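You operate a simulated robot arm through the tools that you are given. There is no shell and no other tool.

Carry out the task below with a simulated robot arm. There is one attempt and no reset: what you move stays moved.

Task
Unlock the chest, put the 13 mm socket in its numbered hole, and lock up again.
Fine: the lock is the black lever; it goes in the SOCKETS drawer; leave the other two on the ledge.

It is judged by the outcome, as a careful person would: the job done as asked, and still so three seconds after it is handed in. It fails if anything else is knocked over, pushed out of place, dropped, spilled or broken.

Robot
A 7-joint arm with a fingered hand, fixed in place. Base frame: the origin is at the foot of the arm, x ahead of it, y to its left, z up. Units: m, degrees, N and s.
Its first joint turns from -166.0 to 166.0 degrees. Payload 3.7 kg.
Tool frame: the origin (TCP) lies between the finger pads and is the grasp point; the fingertips stand 0.025 m ahead of it; z points along the fingers, y is the line along which they close. Largest opening 0.088 m; the body of the gripper starts 0.029 m behind the TCP. The gripper is a hand of 5 fingers: y runs from the thumb to the fingers, the wrist lies at [-0.013, -0.106, -0.174] in the tool frame, and closing takes about 1.5 s.
Orientation is told as [roll, pitch, yaw] about the base's x, y, z axes, in that order, counted from this pose: with the fingers straight down and the wrist toward the robot, the tool's x, y and z point along [0, 1, 0], [1, 0, 0] and [0, 0, -1] of the base frame.

Tools
- The arm moves only by the tool jog_arm. Its argument "motion" is a list of rows, each an object of numbers (a shift or turn left out is 0, a gripper value left out holds the last): "claw": the closure, from 0 (fully open) to 1 (shut); "dx", "dy", "dz": the shift along the tool's x, y, z in units of 100 mm (1.0 is 100 mm); "wx", "wy", "wz": the turn, a rotation vector about the tool's x, y, z in units of 180 degrees (1.0 is 180 degrees). In form: [{"claw": .., "dx": .., "dy": .., "dz": .., "wx": .., "wy": .., "wz": ..}, ...]. A call has 1 to 20 rows; each row is the pose to reach, as a shift and turn from the pose commanded when the call began, along the tool's axes at that moment. A call with a number of a shift or a turn outside -1 to 1 is refused whole. A row lasts 0.2 s, in which the tool goes at most 0.05 m and 8.6 degrees; a call with a longer step from one row to the next is refused whole, and so is a gripper value outside its range. Where a pose cannot be reached the arm comes as near as it can. A force on the tool above 40 N (or 10 N above the force at the start of the call, whichever is more), or a blocked arm, ends the call early, and 0.2 s more pass. The fingers move at their own pace (about 0.108 m/s each) and stop on an object; they squeeze with about 26 N. The grip force told is the motor's: it shows also when the fingers shut on nothing. Time passes only in rows, and 0.2 s behind the last, so rows that repeat a pose let the fingers close. The reply holds the time, the measured pose of the TCP, the force on the tool along the base axes, the opening and the grip force, in the units named above and with some noise, with the torque about the TCP (base axes, N m) and any sound that the robot's microphone picked up, and new pictures: "pictures" is both (left out), scene, wrist or none.
- Cameras (640 x 400 px; columns grow to the right, rows downward): "scene" is fixed at [0.0506, 0.666, 1.3649]; the picture's right is [-0.00, -1.00, 0.00], its down [-0.77, 0.00, -0.63] and it looks along [0.63, -0.00, -0.77] (base axes); focal length 244 px, centre (320, 200). "wrist" rides on the gripper at [0.059, -0.079, -0.105] in the tool frame; the picture's right is [-0.73, 0.32, -0.61], its down [-0.62, -0.68, 0.38] and it looks along [-0.29, 0.66, 0.70] (tool axes); focal length 234 px, centre (320, 200). There is no depth. A picture from a camera that has moved, and an enlarged one, comes with that camera's place and axes in the base frame and with its lens. The place of the scene camera against the robot may be out by one fixed shift of up to 0.025 m in any direction.
- grasp_type(shape): the hand has 5 fingers and takes this shape, open, in about a second: jaw (thumb against the fingers, like two jaws); tri (thumb and two fingers); tip (a fingertip pinch); poke (one finger out to press); point (the index stretched); flat (the hand flat); cup (the hand cupped); fist (a fist). The gripper value then closes the fingers along that shape, each until it touches; the sizes above hold for jaw. It gives what a move gives, with no picture.
- zoom(camera, box): a new picture of the part [left, top, right, bottom] of that camera's present view, enlarged. It takes no simulated time.
- close_job(): hands the job in; it is judged then, once.

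Places have to be worked out from the pictures, the camera data and where the tool is seen. Open the gripper and draw the arm clear of the work before you hand the job in, unless the task says otherwise.

The tools are called as name(argument=value, ...) on one line, values as JSON. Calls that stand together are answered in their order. jog_arm: Moves the arm, as the interface text tells. Its arguments: {"type":"object","properties":{"motion":{"type":"array"},"pictures":{"type":"string","enum":["both","scene","wrist","none"]}},"required":["motion"]} The other tools are called the same way: grasp_type (shape) gives the hand a shape; zoom (camera, box) takes an enlarged picture of a part of a camera's view; close_job () hands the job in.

At the start:

```text
time_s: 0.0
tcp_pos: [0.4437, 0.4334, 1.1212]
tcp_rot: [-0.1, -0.1, 0.0]
ft_force: [0.3, -0.6, -0.7]
ft_torque: [-0.01, 0.02, 0.01]
opening: 0.0875
gripper_force: 0.0
shape: jaw
```

scene: 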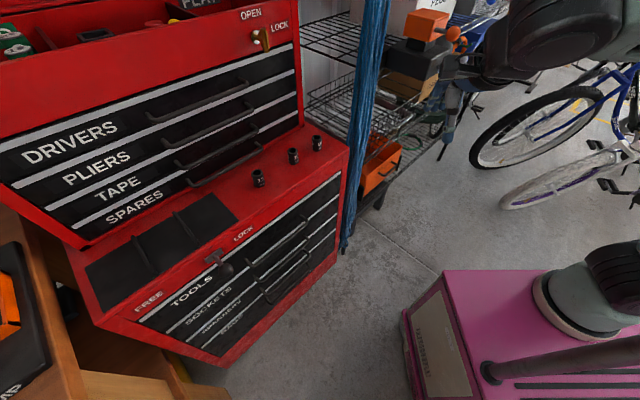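
wrist: 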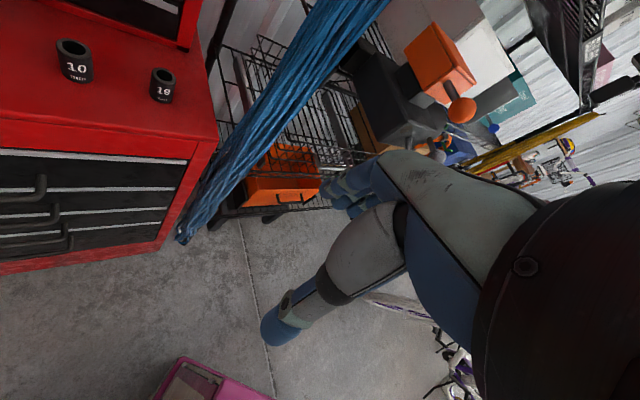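

I'll begin by looking closely at the chest, the lever and the sockets before I move anything.

zoom(camera="scene", box=[80, 220, 360, 395])

zoom(camera="scene", box=[230, 110, 350, 200])

zoom(camera="scene", box=[130, 220, 290, 320])

zoom(camera="wrist", box=[0, 0, 240, 150])

zoom(camera="scene", box=[220, 0, 320, 62])

```text
2.29 times, centred on (220, 308) of scene
camera zoom: at [0.0506, 0.666, 1.3649], right [0.0, -1.0, 0.0], down [-0.77, 0.0, -0.63], along [0.63, 0.0, -0.77], focal length 558 px, centre (549, -46)
```

zoom: 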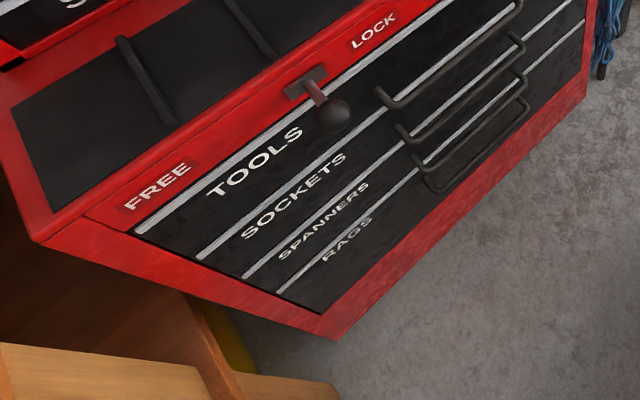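

```text
4.44 times, centred on (290, 155) of scene
camera zoom: at [0.0506, 0.666, 1.3649], right [0.0, -1.0, 0.0], down [-0.77, 0.0, -0.63], along [0.63, 0.0, -0.77], focal length 1086 px, centre (453, 400)
```

zoom: 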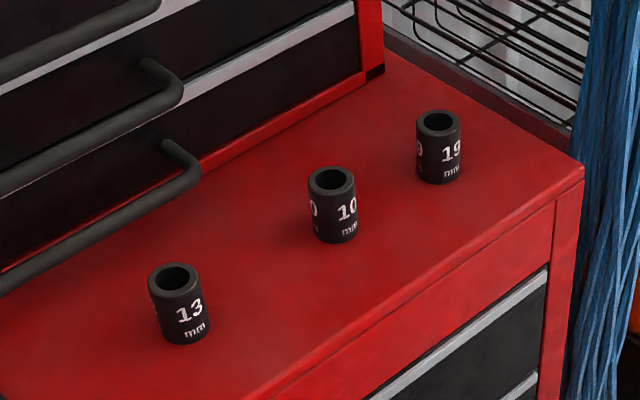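

```text
4.00 times, centred on (210, 270) of scene
camera zoom: at [0.0506, 0.666, 1.3649], right [0.0, -1.0, 0.0], down [-0.77, 0.0, -0.63], along [0.63, 0.0, -0.77], focal length 977 px, centre (760, -80)
```

zoom: 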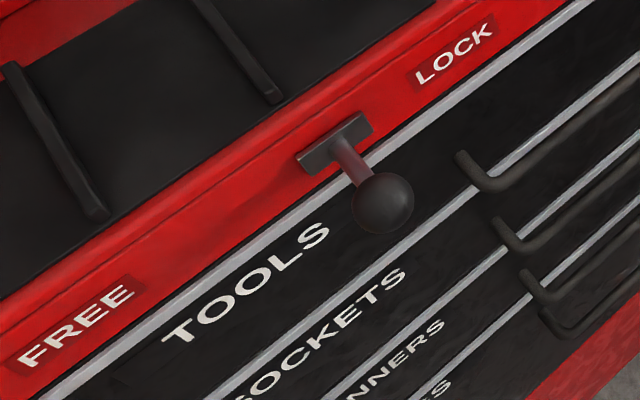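

```text
2.67 times, centred on (120, 75) of wrist
camera zoom: at [0.3657, 0.492, 1.2262], right [0.32, -0.73, 0.61], down [-0.68, -0.62, -0.38], along [0.66, -0.29, -0.7], focal length 624 px, centre (853, 533)
```

zoom: 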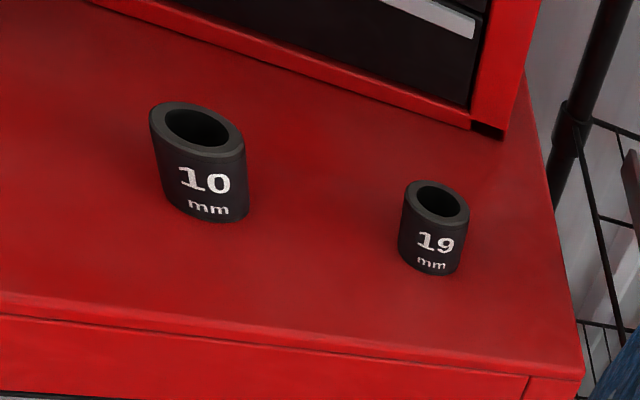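

```text
6.40 times, centred on (270, 31) of scene
camera zoom: at [0.0506, 0.666, 1.3649], right [0.0, -1.0, 0.0], down [-0.77, 0.0, -0.63], along [0.63, 0.0, -0.77], focal length 1564 px, centre (640, 1282)
```

zoom: 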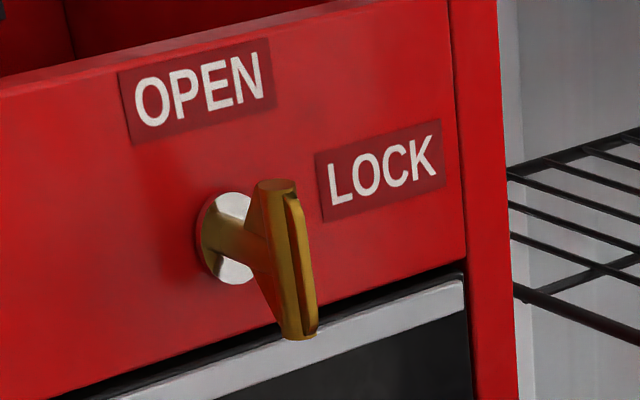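

The lower chest sits at about 45° to the base axes, with its front facing the robot. The black knob lever is on its top strip between FREE and LOCK. I'll turn the tool to face the chest and move left, so the wrist camera can see the lever.

jog_arm(motion=[{"dx": 0.16, "dy": -0.16, "wz": -0.0417}, {"dx": 0.33, "dy": -0.33, "wz": -0.0833}, {"dx": 0.5, "dy": -0.5, "wz": -0.125}, {"dx": 0.67, "dy": -0.67, "wz": -0.1667}, {"dx": 0.83, "dy": -0.83, "wz": -0.2083}, {"dx": 1.0, "dy": -1.0, "wz": -0.25}], pictures="both")

```text
time_s: 1.4
tcp_pos: [0.3449, 0.5301, 1.1201]
tcp_rot: [0.0, -0.1, 45.1]
ft_force: [0.6, -0.3, -0.4]
ft_torque: [0.0, 0.0, 0.03]
opening: 0.0877
gripper_force: 0.1
shape: jaw
camera wrist: at [0.2471, 0.5178, 1.2258], right [0.74, -0.28, 0.61], down [-0.04, -0.92, -0.38], along [0.67, 0.26, -0.7], focal length 234 px, centre (320, 200)
```

scene: 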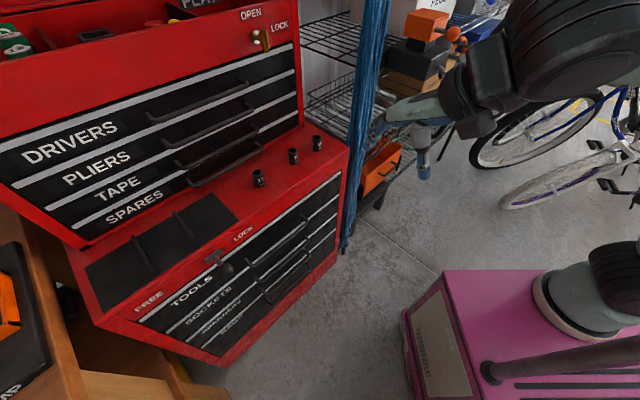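
wrist: 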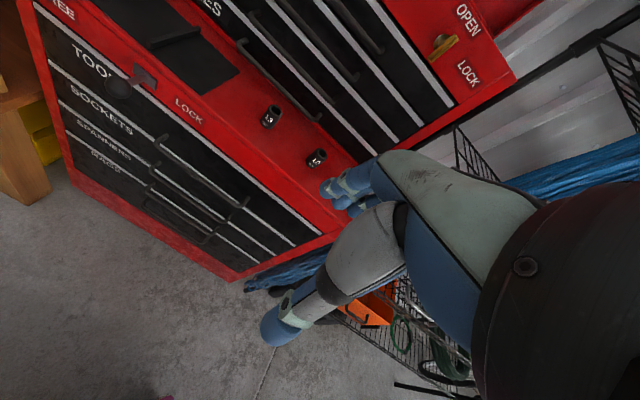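

The wrist camera now sees the chest front. I'll zoom in on the lever and the drawer handles from here.

zoom(camera="wrist", box=[30, 0, 230, 125])

zoom(camera="wrist", box=[60, 100, 380, 300])

zoom(camera="wrist", box=[220, 70, 380, 170])

```text
3.20 times, centred on (130, 62) of wrist
camera zoom: at [0.2471, 0.5178, 1.2258], right [0.74, -0.28, 0.61], down [-0.04, -0.92, -0.38], along [0.67, 0.26, -0.7], focal length 749 px, centre (928, 640)
```

zoom: 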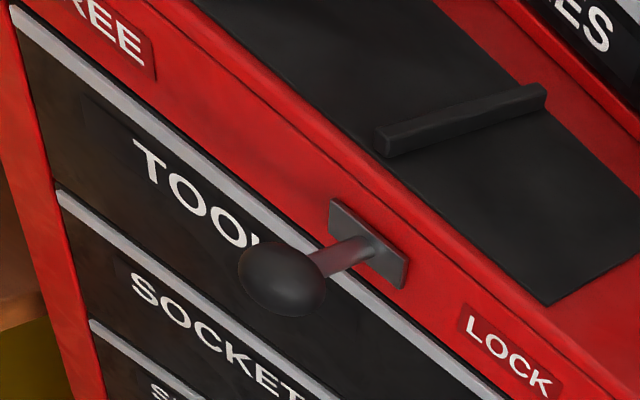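

```text
2.00 times, centred on (220, 200) of wrist
camera zoom: at [0.2471, 0.5178, 1.2258], right [0.74, -0.28, 0.61], down [-0.04, -0.92, -0.38], along [0.67, 0.26, -0.7], focal length 468 px, centre (520, 200)
```

zoom: 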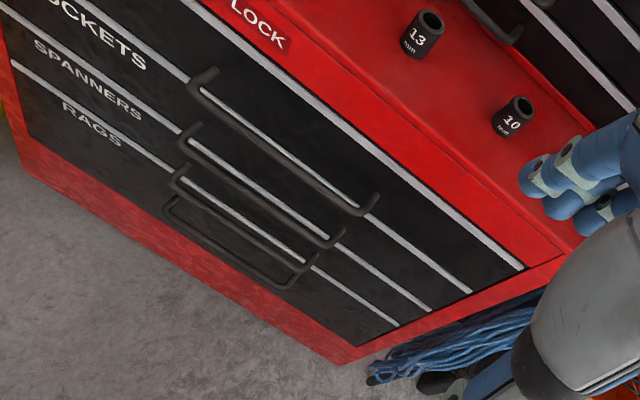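

```text
4.00 times, centred on (300, 120) of wrist
camera zoom: at [0.2471, 0.5178, 1.2258], right [0.74, -0.28, 0.61], down [-0.04, -0.92, -0.38], along [0.67, 0.26, -0.7], focal length 937 px, centre (400, 520)
```

zoom: 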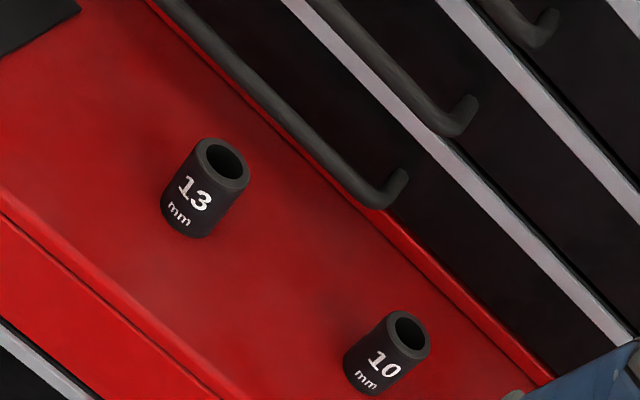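

The lever is a stub with a ball that stands out from a plate on the top strip, at roughly w=-0.43 along the chest and 0.82–0.87 m from the base. I'll move left to get a closer view of it.

jog_arm(motion=[{"dx": 0.5}, {"dx": 1.0}], pictures="none")

jog_arm(motion=[{"dx": 0.5}, {"dx": 1.0}], pictures="none")

jog_arm(motion=[{"dx": 0.4, "dz": 0.2}, {"dx": 0.8, "dz": 0.4}], pictures="both")

```text
time_s: 2.0
tcp_pos: [0.2738, 0.6023, 1.1191]
tcp_rot: [0.0, 0.1, 44.9]
ft_force: [0.1, -0.2, 0.4]
ft_torque: [0.03, 0.01, 0.01]
opening: 0.0877
gripper_force: 0.0
shape: jaw
```

```text
time_s: 2.6
tcp_pos: [0.2015, 0.6762, 1.119]
tcp_rot: [-0.1, 0.0, 45.0]
ft_force: [0.4, -1.0, -0.2]
ft_torque: [0.04, -0.01, 0.03]
opening: 0.0878
gripper_force: 0.0
shape: jaw
```

```text
time_s: 3.2
tcp_pos: [0.1464, 0.7311, 1.0809]
tcp_rot: [0.2, -0.1, 44.9]
ft_force: [-0.8, 1.1, 0.0]
ft_torque: [0.0, 0.04, 0.01]
opening: 0.0877
gripper_force: 0.0
shape: jaw
camera wrist: at [0.0495, 0.7175, 1.1876], right [0.74, -0.29, 0.61], down [-0.04, -0.92, -0.39], along [0.67, 0.26, -0.7], focal length 234 px, centre (320, 200)
```

scene: 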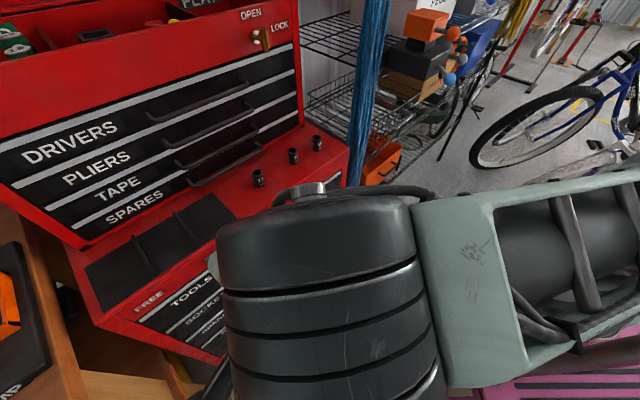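
wrist: 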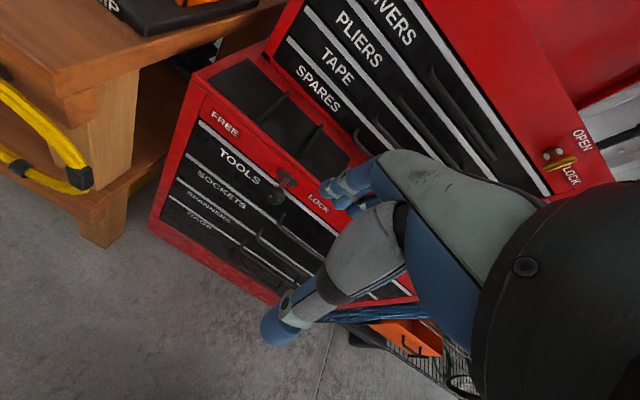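

The lever is now in clear view near (276,195). I'll zoom in to work out what kind of lever it is and where it sits.

zoom(camera="wrist", box=[200, 100, 360, 200])

zoom(camera="wrist", box=[170, 130, 330, 230])

```text
4.00 times, centred on (280, 150) of wrist
camera zoom: at [0.0495, 0.7175, 1.1876], right [0.74, -0.29, 0.61], down [-0.04, -0.92, -0.39], along [0.67, 0.26, -0.7], focal length 937 px, centre (480, 400)
```

zoom: 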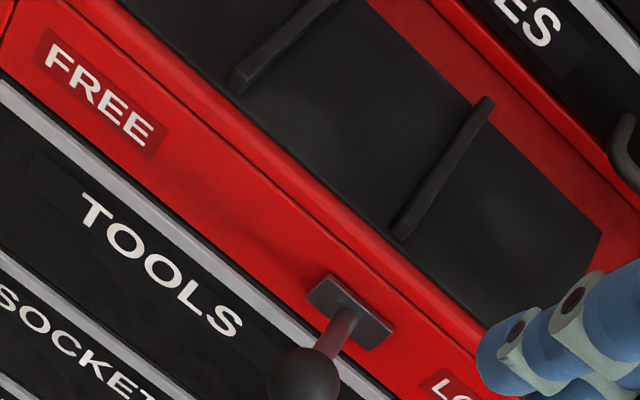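

```text
4.00 times, centred on (250, 180) of wrist
camera zoom: at [0.0495, 0.7175, 1.1876], right [0.74, -0.29, 0.61], down [-0.04, -0.92, -0.39], along [0.67, 0.26, -0.7], focal length 937 px, centre (600, 280)
```

zoom: 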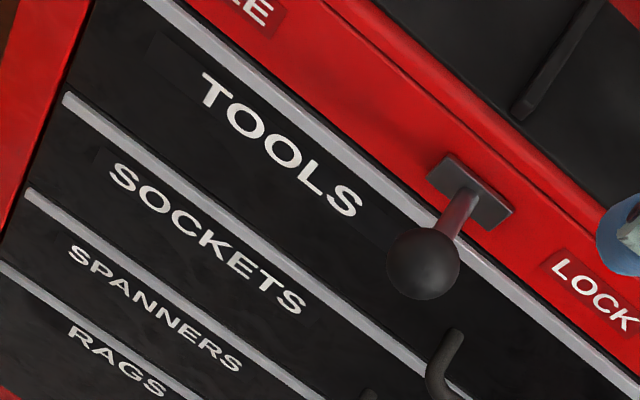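

Triangulating from the two wrist views puts the ball at w≈-0.415, 0.79 m out, z≈0.861. Its plate is on the face at 0.84 m out, so the stem points straight out. I'll close the hand and bring it up to the right of the lever, staying above the ledge.

jog_arm(motion=[{"claw": 1.0, "dx": -0.2, "dy": 0.3}, {"dx": -0.45, "dy": 0.6}, {"dx": -0.75, "dy": 0.9}, {"dx": -0.85, "dy": 0.95}, {"dx": -0.85, "dy": 0.95}, {"dx": -0.85, "dy": 0.95}, {"dx": -0.85, "dy": 0.95}, {"dx": -0.85, "dy": 0.95}], pictures="both")

```text
time_s: 5.0
tcp_pos: [0.2734, 0.7379, 1.0808]
tcp_rot: [0.0, 0.0, 44.9]
ft_force: [1.1, -0.7, -0.6]
ft_torque: [-0.01, 0.02, -0.02]
opening: 0.0
gripper_force: 26.3
shape: jaw
camera wrist: at [0.177, 0.724, 1.1851], right [0.74, -0.29, 0.61], down [-0.04, -0.92, -0.38], along [0.67, 0.26, -0.7], focal length 234 px, centre (320, 200)
```

scene: 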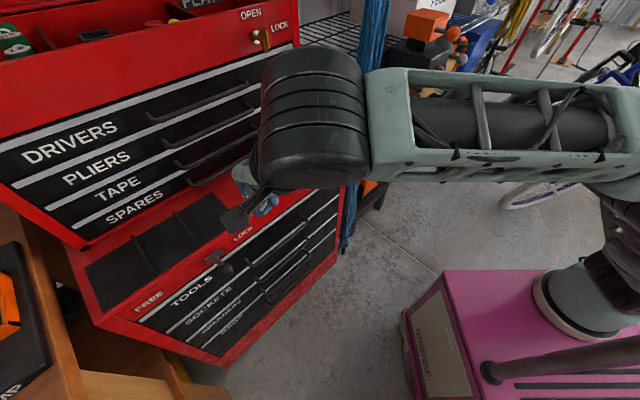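
wrist: 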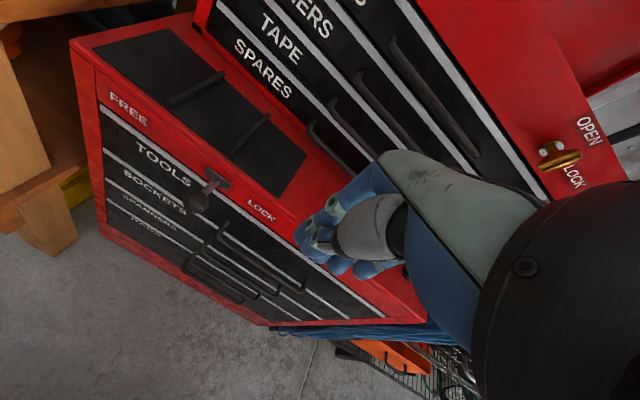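

The ball estimate holds at w≈-0.415. The hand is closed, so I'll move forward and lower it part way on the right side of the lever.

jog_arm(motion=[{"dy": 0.4}, {"dy": 0.73}, {"dy": 0.73, "dz": 0.4}, {"dy": 0.73, "dz": 0.8}, {"dy": 0.73, "dz": 1.0}], pictures="both")

```text
time_s: 6.2
tcp_pos: [0.3253, 0.7895, 0.979]
tcp_rot: [0.1, 0.0, 45.0]
ft_force: [-0.8, -0.2, -0.1]
ft_torque: [0.02, -0.01, 0.01]
opening: 0.0001
gripper_force: 26.1
shape: jaw
out of reach, approached as far as the arm can: row 2
camera wrist: at [0.2282, 0.7761, 1.0859], right [0.74, -0.29, 0.61], down [-0.04, -0.92, -0.38], along [0.67, 0.26, -0.7], focal length 234 px, centre (320, 200)
```

scene: 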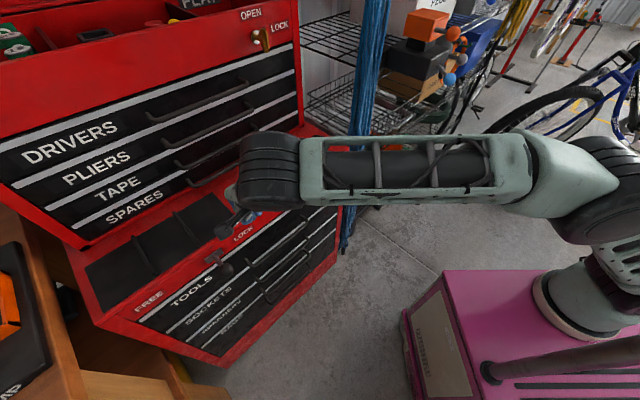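
wrist: 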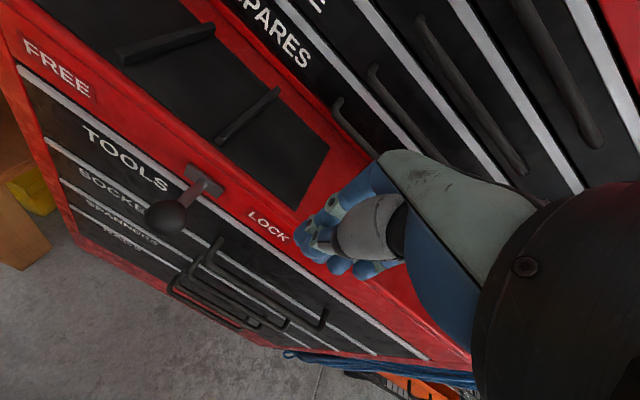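

I'm at w=-0.328, 0.788 m out, z=0.979, with the lever to my left. I'll ease back a little from the ledge and lower the fingers to lever height.

jog_arm(motion=[{"dy": -0.08, "dz": 0.3}, {"dy": -0.08, "dz": 0.6}, {"dy": -0.08, "dz": 0.9}, {"dy": -0.08, "dz": 1.0}], pictures="both")

```text
time_s: 7.2
tcp_pos: [0.3186, 0.7844, 0.8806]
tcp_rot: [-0.1, 0.1, 45.0]
ft_force: [0.4, 1.1, 0.1]
ft_torque: [0.02, -0.01, 0.01]
opening: 0.0
gripper_force: 26.0
shape: jaw
camera wrist: at [0.2219, 0.7702, 0.9859], right [0.74, -0.29, 0.61], down [-0.04, -0.92, -0.38], along [0.67, 0.26, -0.7], focal length 234 px, centre (320, 200)
```

scene: 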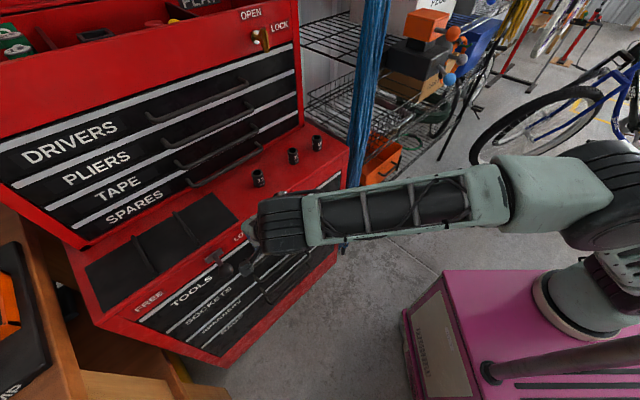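
wrist: 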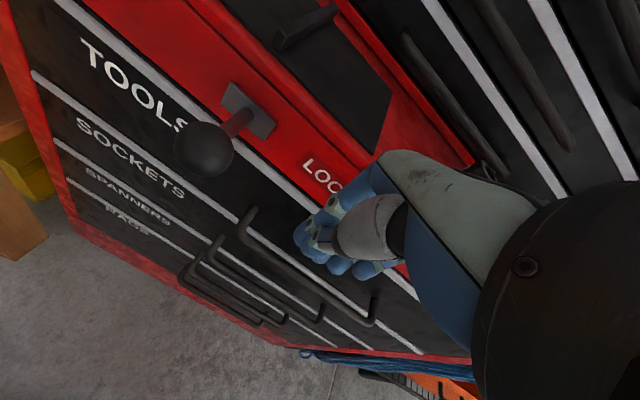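

The ball sits level with the fingers, about 0.085 m to the left. I'll go 1.5 cm lower and move left slowly until I touch the knob, then begin pushing it towards FREE.

jog_arm(motion=[{"dz": 0.15}, {"dz": 0.15, "dx": 0.12}, {"dz": 0.15, "dx": 0.24}, {"dz": 0.15, "dx": 0.34}, {"dz": 0.15, "dx": 0.42}, {"dz": 0.15, "dx": 0.5}, {"dz": 0.15, "dx": 0.56}, {"dz": 0.15, "dx": 0.62}], pictures="both")

```text
time_s: 9.0
tcp_pos: [0.2768, 0.8273, 0.8658]
tcp_rot: [0.0, 0.1, 44.9]
ft_force: [3.4, -3.5, 0.4]
ft_torque: [0.02, 0.0, -0.03]
opening: 0.0
gripper_force: 26.2
shape: jaw
camera wrist: at [0.1797, 0.8142, 0.9714], right [0.74, -0.29, 0.61], down [-0.04, -0.92, -0.38], along [0.67, 0.26, -0.7], focal length 234 px, centre (320, 200)
```

scene: 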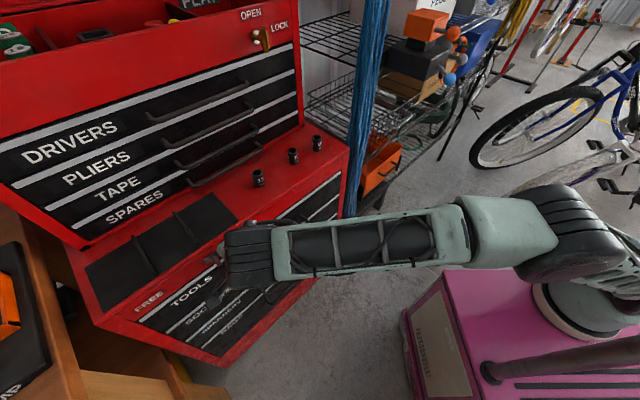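
wrist: 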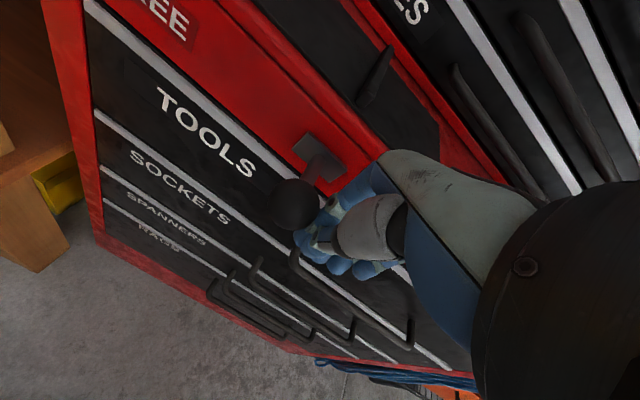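

I have contact, with about 5 N on the side of the ball. I'll keep pushing slowly to the left and watch the force and whether the plate slides or the stem swings.

jog_arm(motion=[{"dx": 0.05}, {"dx": 0.1}, {"dx": 0.15}, {"dx": 0.2}, {"dx": 0.25}, {"dx": 0.3}], pictures="both")

```text
time_s: 10.4
tcp_pos: [0.2545, 0.8486, 0.8654]
tcp_rot: [0.0, -0.1, 45.0]
ft_force: [0.4, -0.8, 0.5]
ft_torque: [-0.03, 0.0, -0.01]
opening: 0.0
gripper_force: 25.6
shape: jaw
camera wrist: at [0.1574, 0.8356, 0.9713], right [0.74, -0.28, 0.61], down [-0.04, -0.92, -0.38], along [0.67, 0.26, -0.7], focal length 234 px, centre (320, 200)
```

scene: 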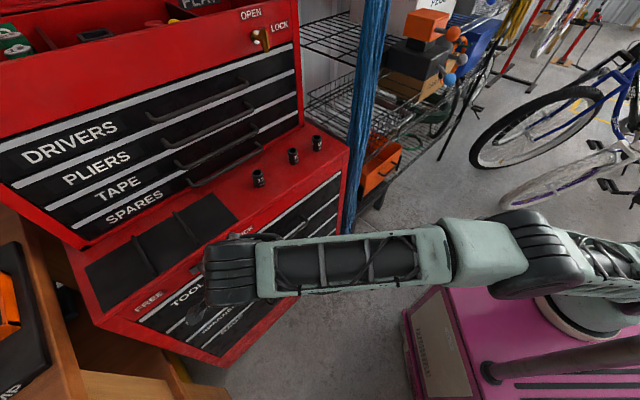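
wrist: 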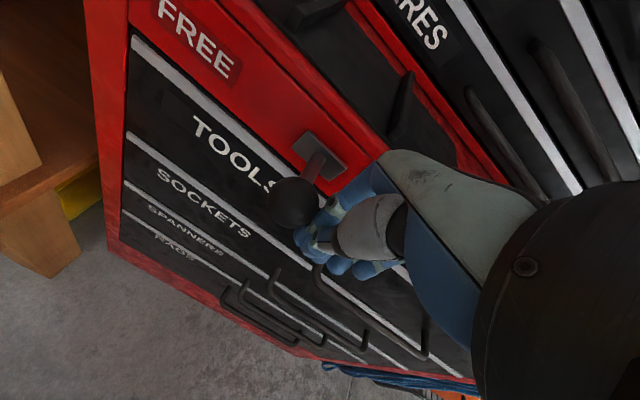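

The whole lever slides with the hand, plate included, so it's a slider and it moves easily. I'll carry on to its FREE stop in small steps.

jog_arm(motion=[{"dx": 0.05}, {"dx": 0.1}, {"dx": 0.15}, {"dx": 0.2}, {"dx": 0.25}, {"dx": 0.3}, {"dx": 0.34}, {"dx": 0.38}], pictures="both")

```text
time_s: 12.2
tcp_pos: [0.2323, 0.8647, 0.8635]
tcp_rot: [0.0, 0.0, 45.0]
ft_force: [5.9, -3.5, 1.7]
ft_torque: [0.03, 0.01, -0.06]
opening: 0.0
gripper_force: 27.0
shape: jaw
out of reach, approached as far as the arm can: row 6, 7, 8
camera wrist: at [0.1353, 0.8513, 0.9692], right [0.74, -0.29, 0.61], down [-0.04, -0.92, -0.38], along [0.67, 0.26, -0.7], focal length 234 px, centre (320, 200)
```

scene: 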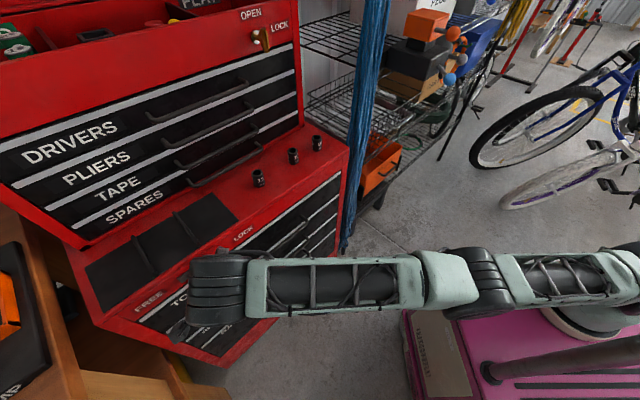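
wrist: 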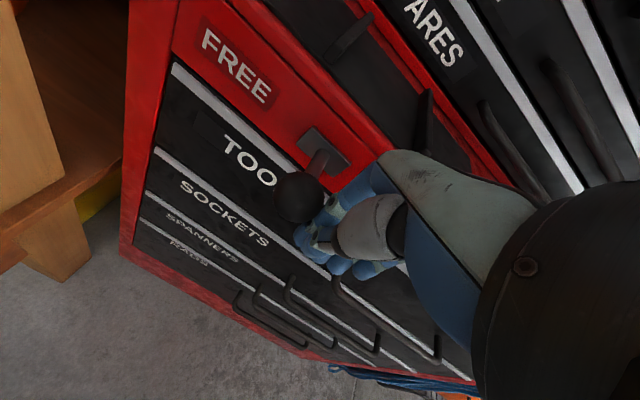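

The lever has moved about 60 mm, with the ball now at w≈-0.476, which mirrors its LOCK position between the labels. The arm hit its reach limit though, so I can't be sure it's at the stop. I'll back off, tilt the hand 30° forward to gain reach, and push again to check.

jog_arm(motion=[{"dx": -0.15}, {"dx": -0.2, "wx": -0.042}, {"dx": -0.2, "wx": -0.084}, {"dx": -0.2, "wx": -0.126}, {"dx": -0.2, "wx": -0.167}, {"dx": -0.2, "wx": -0.167}], pictures="both")

```text
time_s: 13.2
tcp_pos: [0.2448, 0.8995, 0.8744]
tcp_rot: [-0.7, -18.7, 44.5]
ft_force: [9.2, -24.0, 0.7]
ft_torque: [-0.29, -0.14, 0.05]
opening: 0.0
gripper_force: 26.1
shape: jaw
out of reach, approached as far as the arm can: row 1, 2, 3, 4
stopped in row 4: the force on the tool passed its limit at 50 N (the readings are from after the stop); the commanded pose is now the measured one
camera wrist: at [0.127, 0.8674, 0.9484], right [0.58, -0.44, 0.69], down [0.06, -0.82, -0.57], along [0.81, 0.38, -0.44], focal length 234 px, centre (320, 200)
```

scene: 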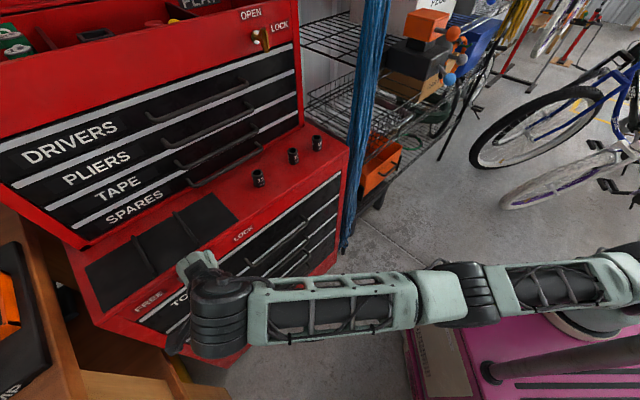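
wrist: 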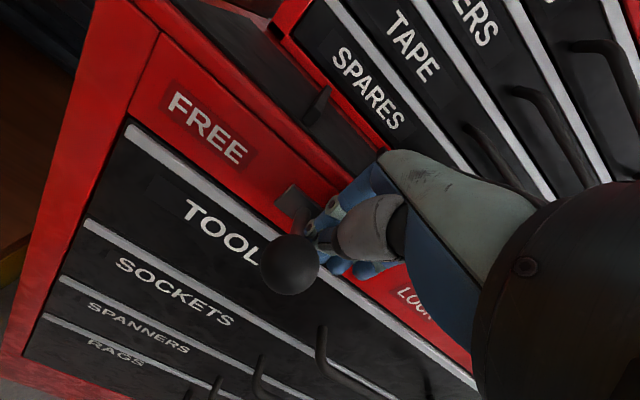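

The force spiked to about 50 N as the wrist tilted forward. The ball is still at w≈-0.475 despite more than 20 N of side load, so the lever is at its FREE stop. I'll back the hand away to the right and outward.

jog_arm(motion=[{"dx": -0.1, "dy": -0.1, "dz": -0.03}, {"dx": -0.25, "dy": -0.3, "dz": -0.1}, {"dx": -0.4, "dy": -0.6, "dz": -0.2}, {"dx": -0.6, "dy": -0.9, "dz": -0.3}], pictures="both")

```text
time_s: 13.7
tcp_pos: [0.2429, 0.8981, 0.8747]
tcp_rot: [-1.2, -18.5, 44.0]
ft_force: [10.8, -14.7, -1.0]
ft_torque: [-0.22, -0.11, -0.03]
opening: 0.0001
gripper_force: 26.3
shape: jaw
out of reach, approached as far as the arm can: row 1, 2
stopped in row 2: the force on the tool passed its limit at 46 N (the readings are from after the stop); the commanded pose is now the measured one
camera wrist: at [0.1247, 0.8672, 0.9488], right [0.57, -0.44, 0.69], down [0.06, -0.82, -0.57], along [0.82, 0.37, -0.45], focal length 234 px, centre (320, 200)
```

scene: 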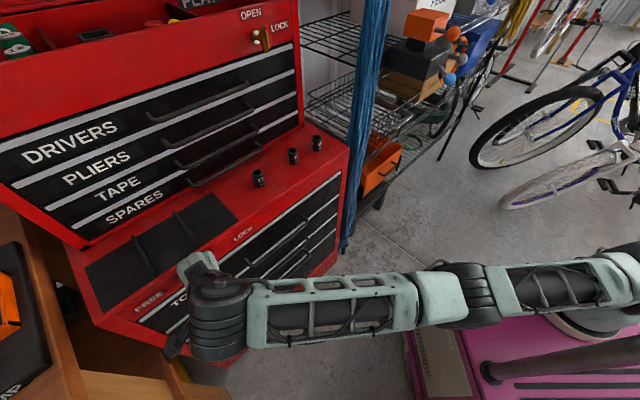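
wrist: 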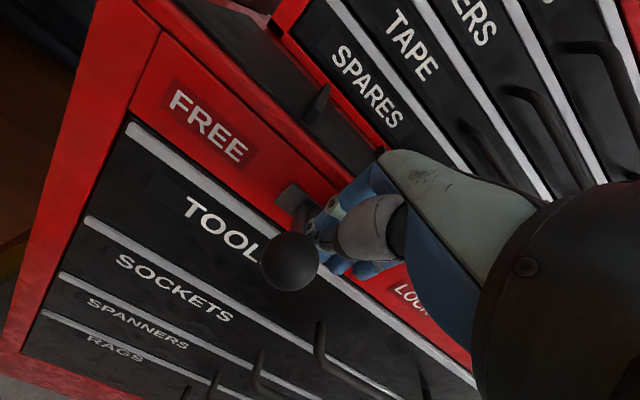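

The arm seems to be at a wrist-joint limit, because I've held yaw at 45° while reaching far to the left. I'll yaw the hand towards the radial direction in small steps while easing off the lever to the right.

jog_arm(motion=[{"dx": -0.03, "wy": 0.007, "wz": -0.021}, {"dx": -0.08, "wy": 0.014, "wz": -0.042}, {"dx": -0.14, "wy": 0.021, "wz": -0.063}], pictures="wrist")

```text
time_s: 14.1
tcp_pos: [0.2468, 0.9014, 0.8739]
tcp_rot: [-1.8, -18.2, 46.8]
ft_force: [9.4, -27.0, 0.1]
ft_torque: [-0.29, -0.16, 0.01]
opening: 0.0
gripper_force: 26.1
shape: jaw
out of reach, approached as far as the arm can: row 1
stopped in row 1: the force on the tool passed its limit at 46 N (the readings are from after the stop); the commanded pose is now the measured one
camera wrist: at [0.1296, 0.8664, 0.9489], right [0.59, -0.4, 0.7], down [0.1, -0.82, -0.56], along [0.8, 0.4, -0.45], focal length 234 px, centre (320, 200)
```

wrist: 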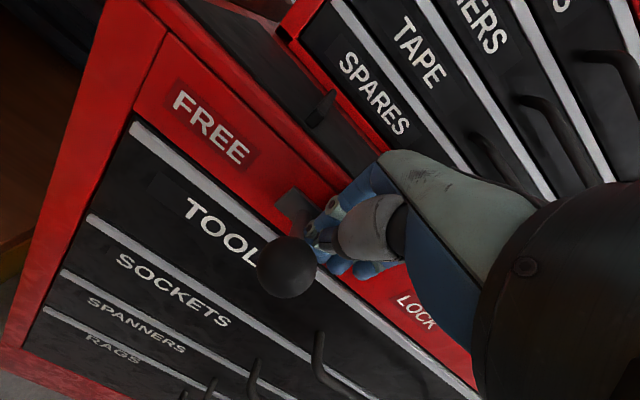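

The trouble began when I tilted at this yaw, so I'll undo that: bring the hand back to vertical while easing right, off the lever.

jog_arm(motion=[{"wx": 0.04, "dx": -0.05, "dy": -0.05}, {"wx": 0.08, "dx": -0.15, "dy": -0.1}, {"wx": 0.1, "dx": -0.3, "dy": -0.2}], pictures="wrist")

```text
time_s: 14.9
tcp_pos: [0.2544, 0.8642, 0.8666]
tcp_rot: [-1.5, -0.1, 46.5]
ft_force: [-0.9, -0.3, -0.5]
ft_torque: [0.01, -0.01, 0.01]
opening: 0.0
gripper_force: 26.4
shape: jaw
out of reach, approached as far as the arm can: row 1, 2, 3
camera wrist: at [0.156, 0.8496, 0.9708], right [0.74, -0.26, 0.63], down [-0.01, -0.93, -0.37], along [0.68, 0.27, -0.69], focal length 234 px, centre (320, 200)
```

wrist: 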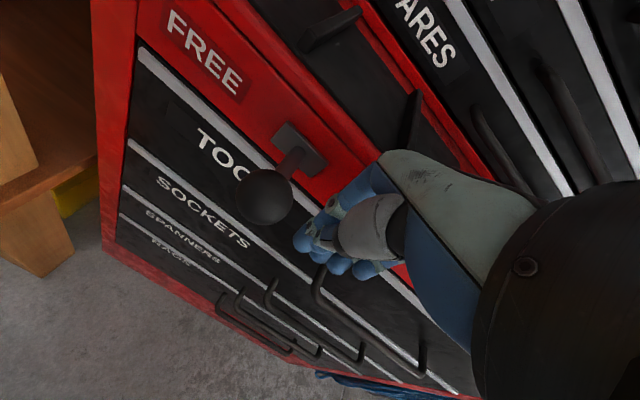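

The hand is free with zero force, and the lever stays at FREE with the ball at w=-0.476. Next I'll back off towards the drawer handles and level the roll, so I can look at the SOCKETS handle and test how far I can tilt in free space.

jog_arm(motion=[{"dx": -0.2, "dy": -0.3}, {"dx": -0.5, "dy": -0.6}, {"dx": -0.8, "dy": -0.9}, {"dx": -1.0, "dy": -1.0}], pictures="none")

jog_arm(motion=[{"claw": 0.0, "dx": -0.3}, {"dx": -0.5, "wz": -0.03}, {"dx": -0.5, "wz": -0.06}, {"dx": -0.5, "wz": -0.06}, {"dx": -0.5, "wz": -0.06}, {"dx": -0.5, "wz": -0.06}], pictures="both")

```text
time_s: 15.9
tcp_pos: [0.2423, 0.8535, 0.9003]
tcp_rot: [-1.7, -0.3, 46.6]
ft_force: [-0.8, -0.1, 0.1]
ft_torque: [0.03, 0.03, 0.0]
opening: 0.0001
gripper_force: 26.0
shape: jaw
out of reach, approached as far as the arm can: row 1, 2, 3, 4
```

```text
time_s: 17.3
tcp_pos: [0.2727, 0.8597, 0.9194]
tcp_rot: [-1.7, 0.0, 57.3]
ft_force: [-14.8, -29.9, 6.9]
ft_torque: [-0.38, 0.05, -0.63]
opening: 0.0761
gripper_force: 0.0
shape: jaw
out of reach, approached as far as the arm can: row 1, 2, 3, 4, 5, 6
camera wrist: at [0.1791, 0.8275, 1.0228], right [0.77, -0.11, 0.63], down [0.16, -0.92, -0.37], along [0.61, 0.39, -0.69], focal length 234 px, centre (320, 200)
```

scene: 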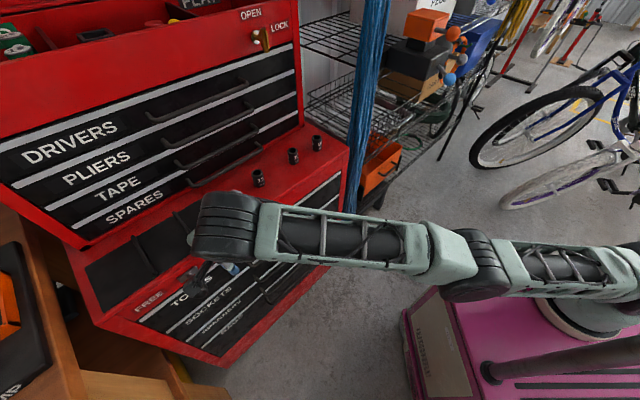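
wrist: 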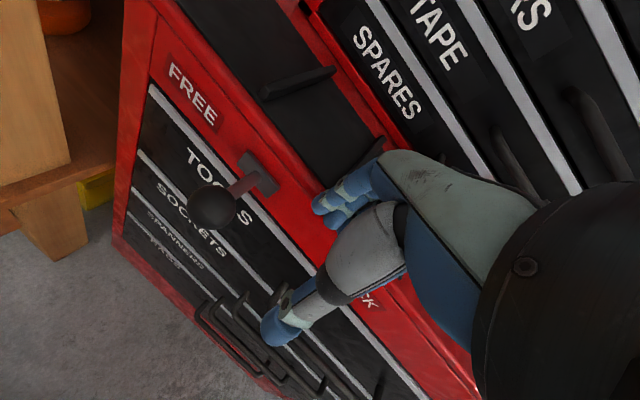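

The opening fingers are now pressing on the ledge edge with about 33 N. I'll close the hand straight away to relieve that before moving anything else.

jog_arm(motion=[{"claw": 0.6}, {"claw": 1.0}, {"claw": 1.0}, {"claw": 1.0}, {"claw": 1.0}], pictures="wrist")

```text
time_s: 18.5
tcp_pos: [0.2744, 0.8608, 0.9176]
tcp_rot: [-1.6, 0.0, 57.3]
ft_force: [0.5, 0.6, 0.5]
ft_torque: [0.0, 0.02, -0.03]
opening: 0.0
gripper_force: 26.4
shape: jaw
camera wrist: at [0.1798, 0.8287, 1.0213], right [0.77, -0.11, 0.63], down [0.16, -0.92, -0.36], along [0.61, 0.38, -0.69], focal length 234 px, centre (320, 200)
```

wrist: 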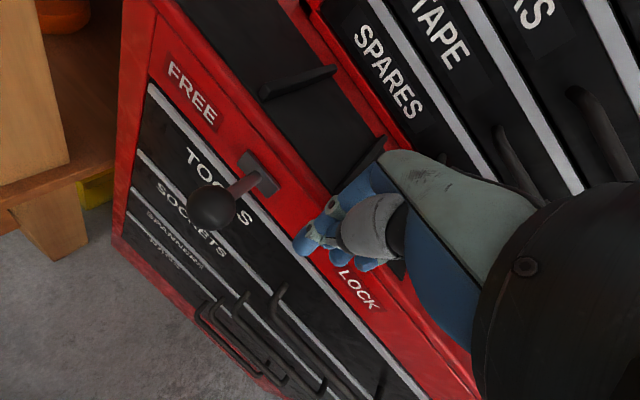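

Force is back to zero. I'll try a small move up and back to find out which way the arm is free to move.

jog_arm(motion=[{"dz": -0.15, "dy": -0.1}, {"dz": -0.3, "dy": -0.2}, {"dz": -0.45, "dy": -0.3}, {"dz": -0.6, "dy": -0.4}], pictures="scene")

```text
time_s: 19.5
tcp_pos: [0.2483, 0.836, 0.9804]
tcp_rot: [-1.6, 0.2, 57.3]
ft_force: [0.2, 0.0, -0.1]
ft_torque: [-0.01, 0.01, 0.01]
opening: 0.0001
gripper_force: 26.0
shape: jaw
out of reach, approached as far as the arm can: row 1, 2, 3, 4
```

scene: 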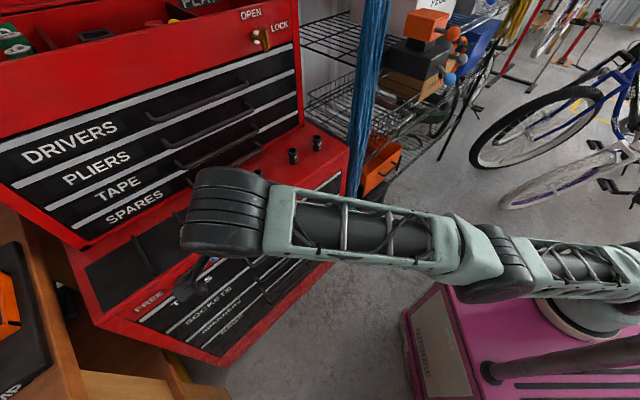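

It moved nearly as commanded, up 6 cm and back 4 cm. I'll keep retracting.

jog_arm(motion=[{"dz": -0.1, "dy": -0.25}, {"dz": -0.2, "dy": -0.5}, {"dz": -0.3, "dy": -0.75}, {"dz": -0.4, "dy": -1.0}], pictures="scene")

```text
time_s: 20.5
tcp_pos: [0.1875, 0.7986, 1.0456]
tcp_rot: [-1.6, 0.1, 57.2]
ft_force: [0.7, -0.1, 0.4]
ft_torque: [0.01, 0.0, 0.0]
opening: 0.0001
gripper_force: 26.0
shape: jaw
out of reach, approached as far as the arm can: row 1, 2, 3, 4
```

scene: 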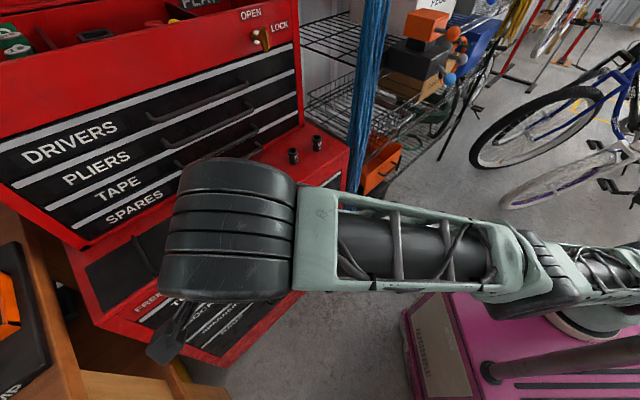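

The retraction is drifting sideways a bit. I'll head back to a pose I know was reachable earlier, around (0.146, 0.731, 1.081) with yaw 45°, and level the roll.

jog_arm(motion=[{"dy": -0.2, "dz": -0.1, "wz": 0.017, "wx": -0.002, "wy": 0.001}, {"dy": -0.4, "dz": -0.2, "wz": 0.034, "wx": -0.004, "wy": 0.002}, {"dy": -0.6, "dz": -0.3, "wz": 0.051, "wx": -0.006, "wy": 0.004}, {"dy": -0.79, "dz": -0.35, "wz": 0.068, "wx": -0.0075, "wy": 0.005}, {"dy": -0.79, "dz": -0.35, "wz": 0.068, "wx": -0.0075, "wy": 0.005}], pictures="both")

```text
time_s: 21.7
tcp_pos: [0.1406, 0.7536, 1.0929]
tcp_rot: [-0.5, -1.4, 45.0]
ft_force: [0.1, -0.2, -0.3]
ft_torque: [0.0, -0.03, 0.02]
opening: 0.0
gripper_force: 26.4
shape: jaw
out of reach, approached as far as the arm can: row 1, 2, 3, 4, 5
camera wrist: at [0.0416, 0.7386, 1.196], right [0.73, -0.29, 0.62], down [-0.03, -0.92, -0.4], along [0.69, 0.27, -0.68], focal length 234 px, centre (320, 200)
```

scene: 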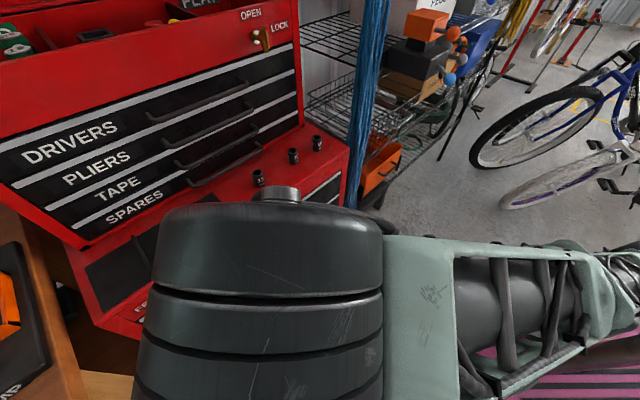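
wrist: 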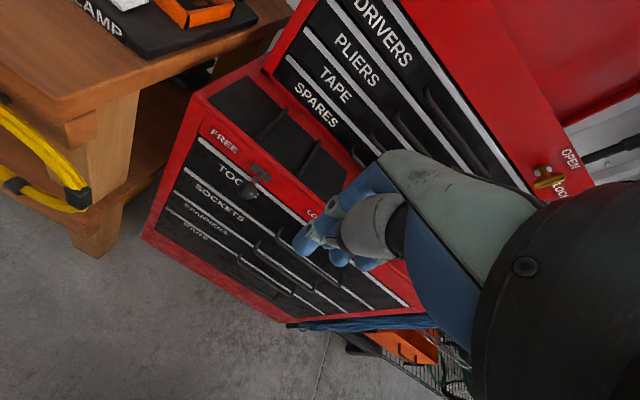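

I'm almost at the target pose, but the arm still reports that it's at a limit. I'll go back to the right along the path I came in on, where the joints were comfortable.

jog_arm(motion=[{"dx": -0.25, "dz": -0.05, "dy": -0.05}, {"dx": -0.5, "dz": -0.1, "dy": -0.1}, {"dx": -0.75, "dz": -0.15, "dy": -0.15}, {"dx": -1.0, "dz": -0.2, "dy": -0.2}], pictures="none")

jog_arm(motion=[{"dx": -0.25}, {"dx": -0.5}, {"dx": -0.75}, {"dx": -1.0}], pictures="scene")

```text
time_s: 22.7
tcp_pos: [0.1844, 0.7263, 1.1497]
tcp_rot: [-0.6, -1.4, 45.1]
ft_force: [-0.4, 0.0, -0.4]
ft_torque: [-0.02, 0.0, -0.01]
opening: 0.0
gripper_force: 25.8
shape: jaw
out of reach, approached as far as the arm can: row 1, 2, 3, 4
```

```text
time_s: 23.7
tcp_pos: [0.2511, 0.7048, 1.1926]
tcp_rot: [-0.6, -1.4, 45.1]
ft_force: [0.1, 0.4, 0.2]
ft_torque: [-0.01, 0.0, -0.02]
opening: 0.0
gripper_force: 25.8
shape: jaw
out of reach, approached as far as the arm can: row 1, 2, 3, 4
```

scene: 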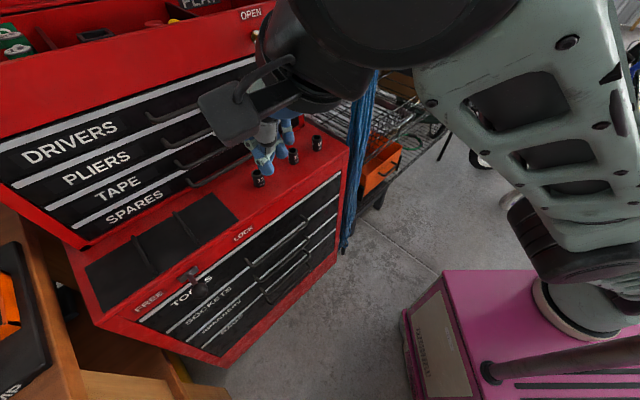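

The arm can't hold height here: it rises whenever I ask for level motion. I'll carry on back towards the comfortable pose near (0.345, 0.53, 1.12).

jog_arm(motion=[{"dx": -0.25, "dy": -0.1}, {"dx": -0.5, "dy": -0.2}, {"dx": -0.75, "dy": -0.3}, {"dx": -1.0, "dy": -0.4}], pictures="none")

jog_arm(motion=[{"dx": -0.25, "dy": -0.1}, {"dx": -0.5, "dy": -0.2}, {"dx": -0.7, "dy": -0.3}, {"dx": -0.9, "dy": -0.4}], pictures="both")

```text
time_s: 24.7
tcp_pos: [0.2882, 0.6652, 1.2423]
tcp_rot: [-0.5, -1.5, 45.0]
ft_force: [0.5, 0.5, -0.7]
ft_torque: [-0.02, 0.02, 0.02]
opening: 0.0001
gripper_force: 26.3
shape: jaw
out of reach, approached as far as the arm can: row 1, 2, 3, 4
```

```text
time_s: 25.7
tcp_pos: [0.3215, 0.6195, 1.2914]
tcp_rot: [-0.6, -1.3, 44.9]
ft_force: [-0.6, 0.4, -0.3]
ft_torque: [-0.04, -0.04, -0.02]
opening: 0.0001
gripper_force: 26.1
shape: jaw
out of reach, approached as far as the arm can: row 1, 2, 3, 4
camera wrist: at [0.2219, 0.6047, 1.3941], right [0.73, -0.29, 0.62], down [-0.03, -0.92, -0.39], along [0.69, 0.27, -0.68], focal length 234 px, centre (320, 200)
```

scene: 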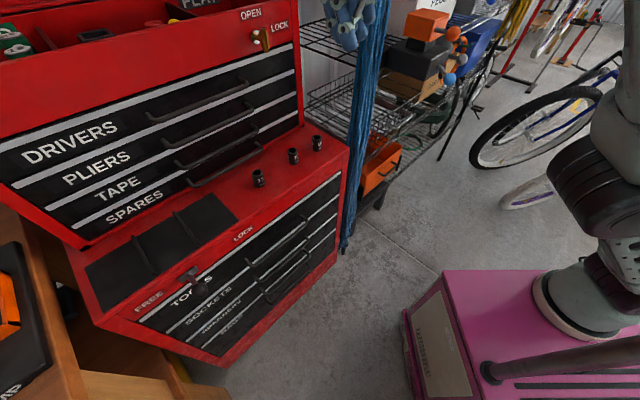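
wrist: 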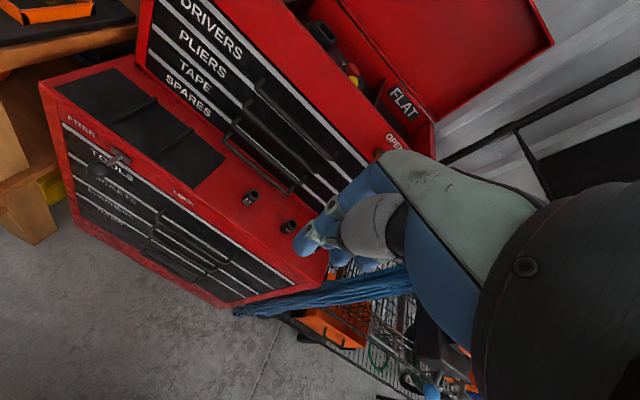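

The positions are tracing a sphere around the shoulder, which means the elbow has locked nearly straight and I've been sliding along that limit. Moving straight down should make the elbow bend again, and the space below is clear.

jog_arm(motion=[{"dz": 0.2}, {"dz": 0.4}, {"dz": 0.6}, {"dz": 0.8}, {"dz": 1.0}], pictures="scene")

```text
time_s: 26.9
tcp_pos: [0.327, 0.6668, 1.2429]
tcp_rot: [-0.5, -1.4, 45.0]
ft_force: [-0.1, -0.1, 0.3]
ft_torque: [0.02, 0.02, 0.0]
opening: 0.0001
gripper_force: 25.7
shape: jaw
out of reach, approached as far as the arm can: row 1, 2, 3, 4, 5
```

scene: 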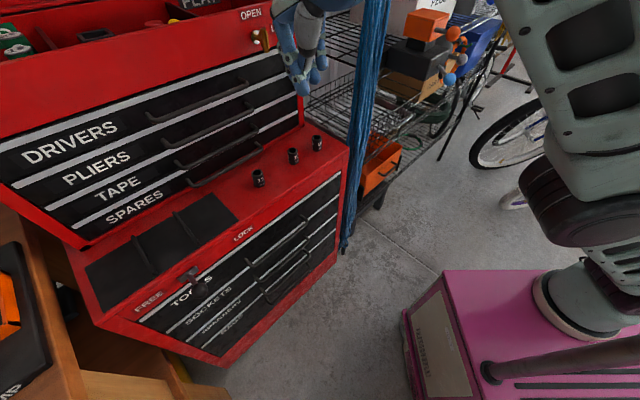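

Still limited. I'll try rotating the hand in free space, first tilting the fingertips back towards the robot, to find which joint is holding me.

jog_arm(motion=[{"wx": 0.03}, {"wx": 0.06}, {"wx": 0.09}, {"wx": 0.12}], pictures="scene")

```text
time_s: 27.9
tcp_pos: [0.3352, 0.6304, 1.2045]
tcp_rot: [-0.5, 18.8, 45.0]
ft_force: [-0.2, -0.1, -0.4]
ft_torque: [0.0, 0.02, 0.0]
opening: 0.0001
gripper_force: 25.6
shape: jaw
out of reach, approached as far as the arm can: row 1, 2, 3, 4
```

scene: 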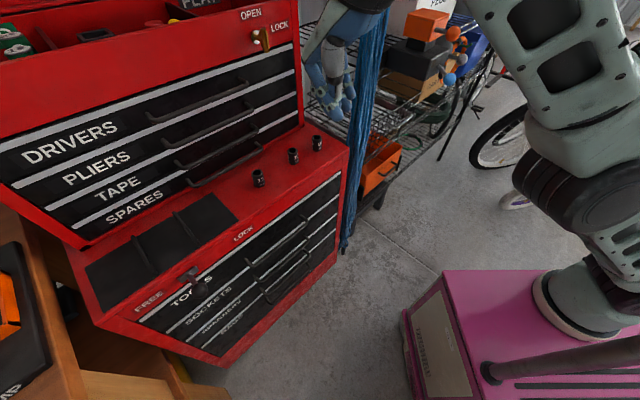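

The wrist points fit a sphere of about 0.86 m radius around a shoulder near (0.27, -0.05, 0.83), so the elbow is straight. In the earlier bent poses the elbow bulged towards +x, so swinging the hand left (-x) should make it flex. I'll try that in free space.

jog_arm(motion=[{"dx": 0.15, "dy": -0.2, "dz": 0.07}, {"dx": 0.3, "dy": -0.4, "dz": 0.14}, {"dx": 0.45, "dy": -0.6, "dz": 0.21}, {"dx": 0.6, "dy": -0.8, "dz": 0.28}], pictures="scene")

```text
time_s: 28.9
tcp_pos: [0.2334, 0.6139, 1.2029]
tcp_rot: [-0.5, 20.0, 45.0]
ft_force: [0.4, 0.2, -0.1]
ft_torque: [0.0, 0.01, 0.01]
opening: 0.0001
gripper_force: 26.5
shape: jaw
```

scene: 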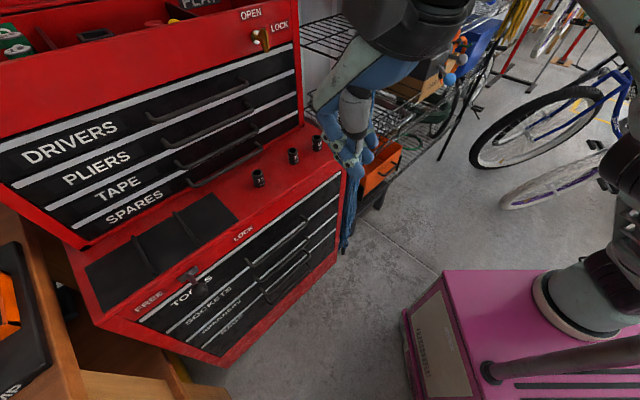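

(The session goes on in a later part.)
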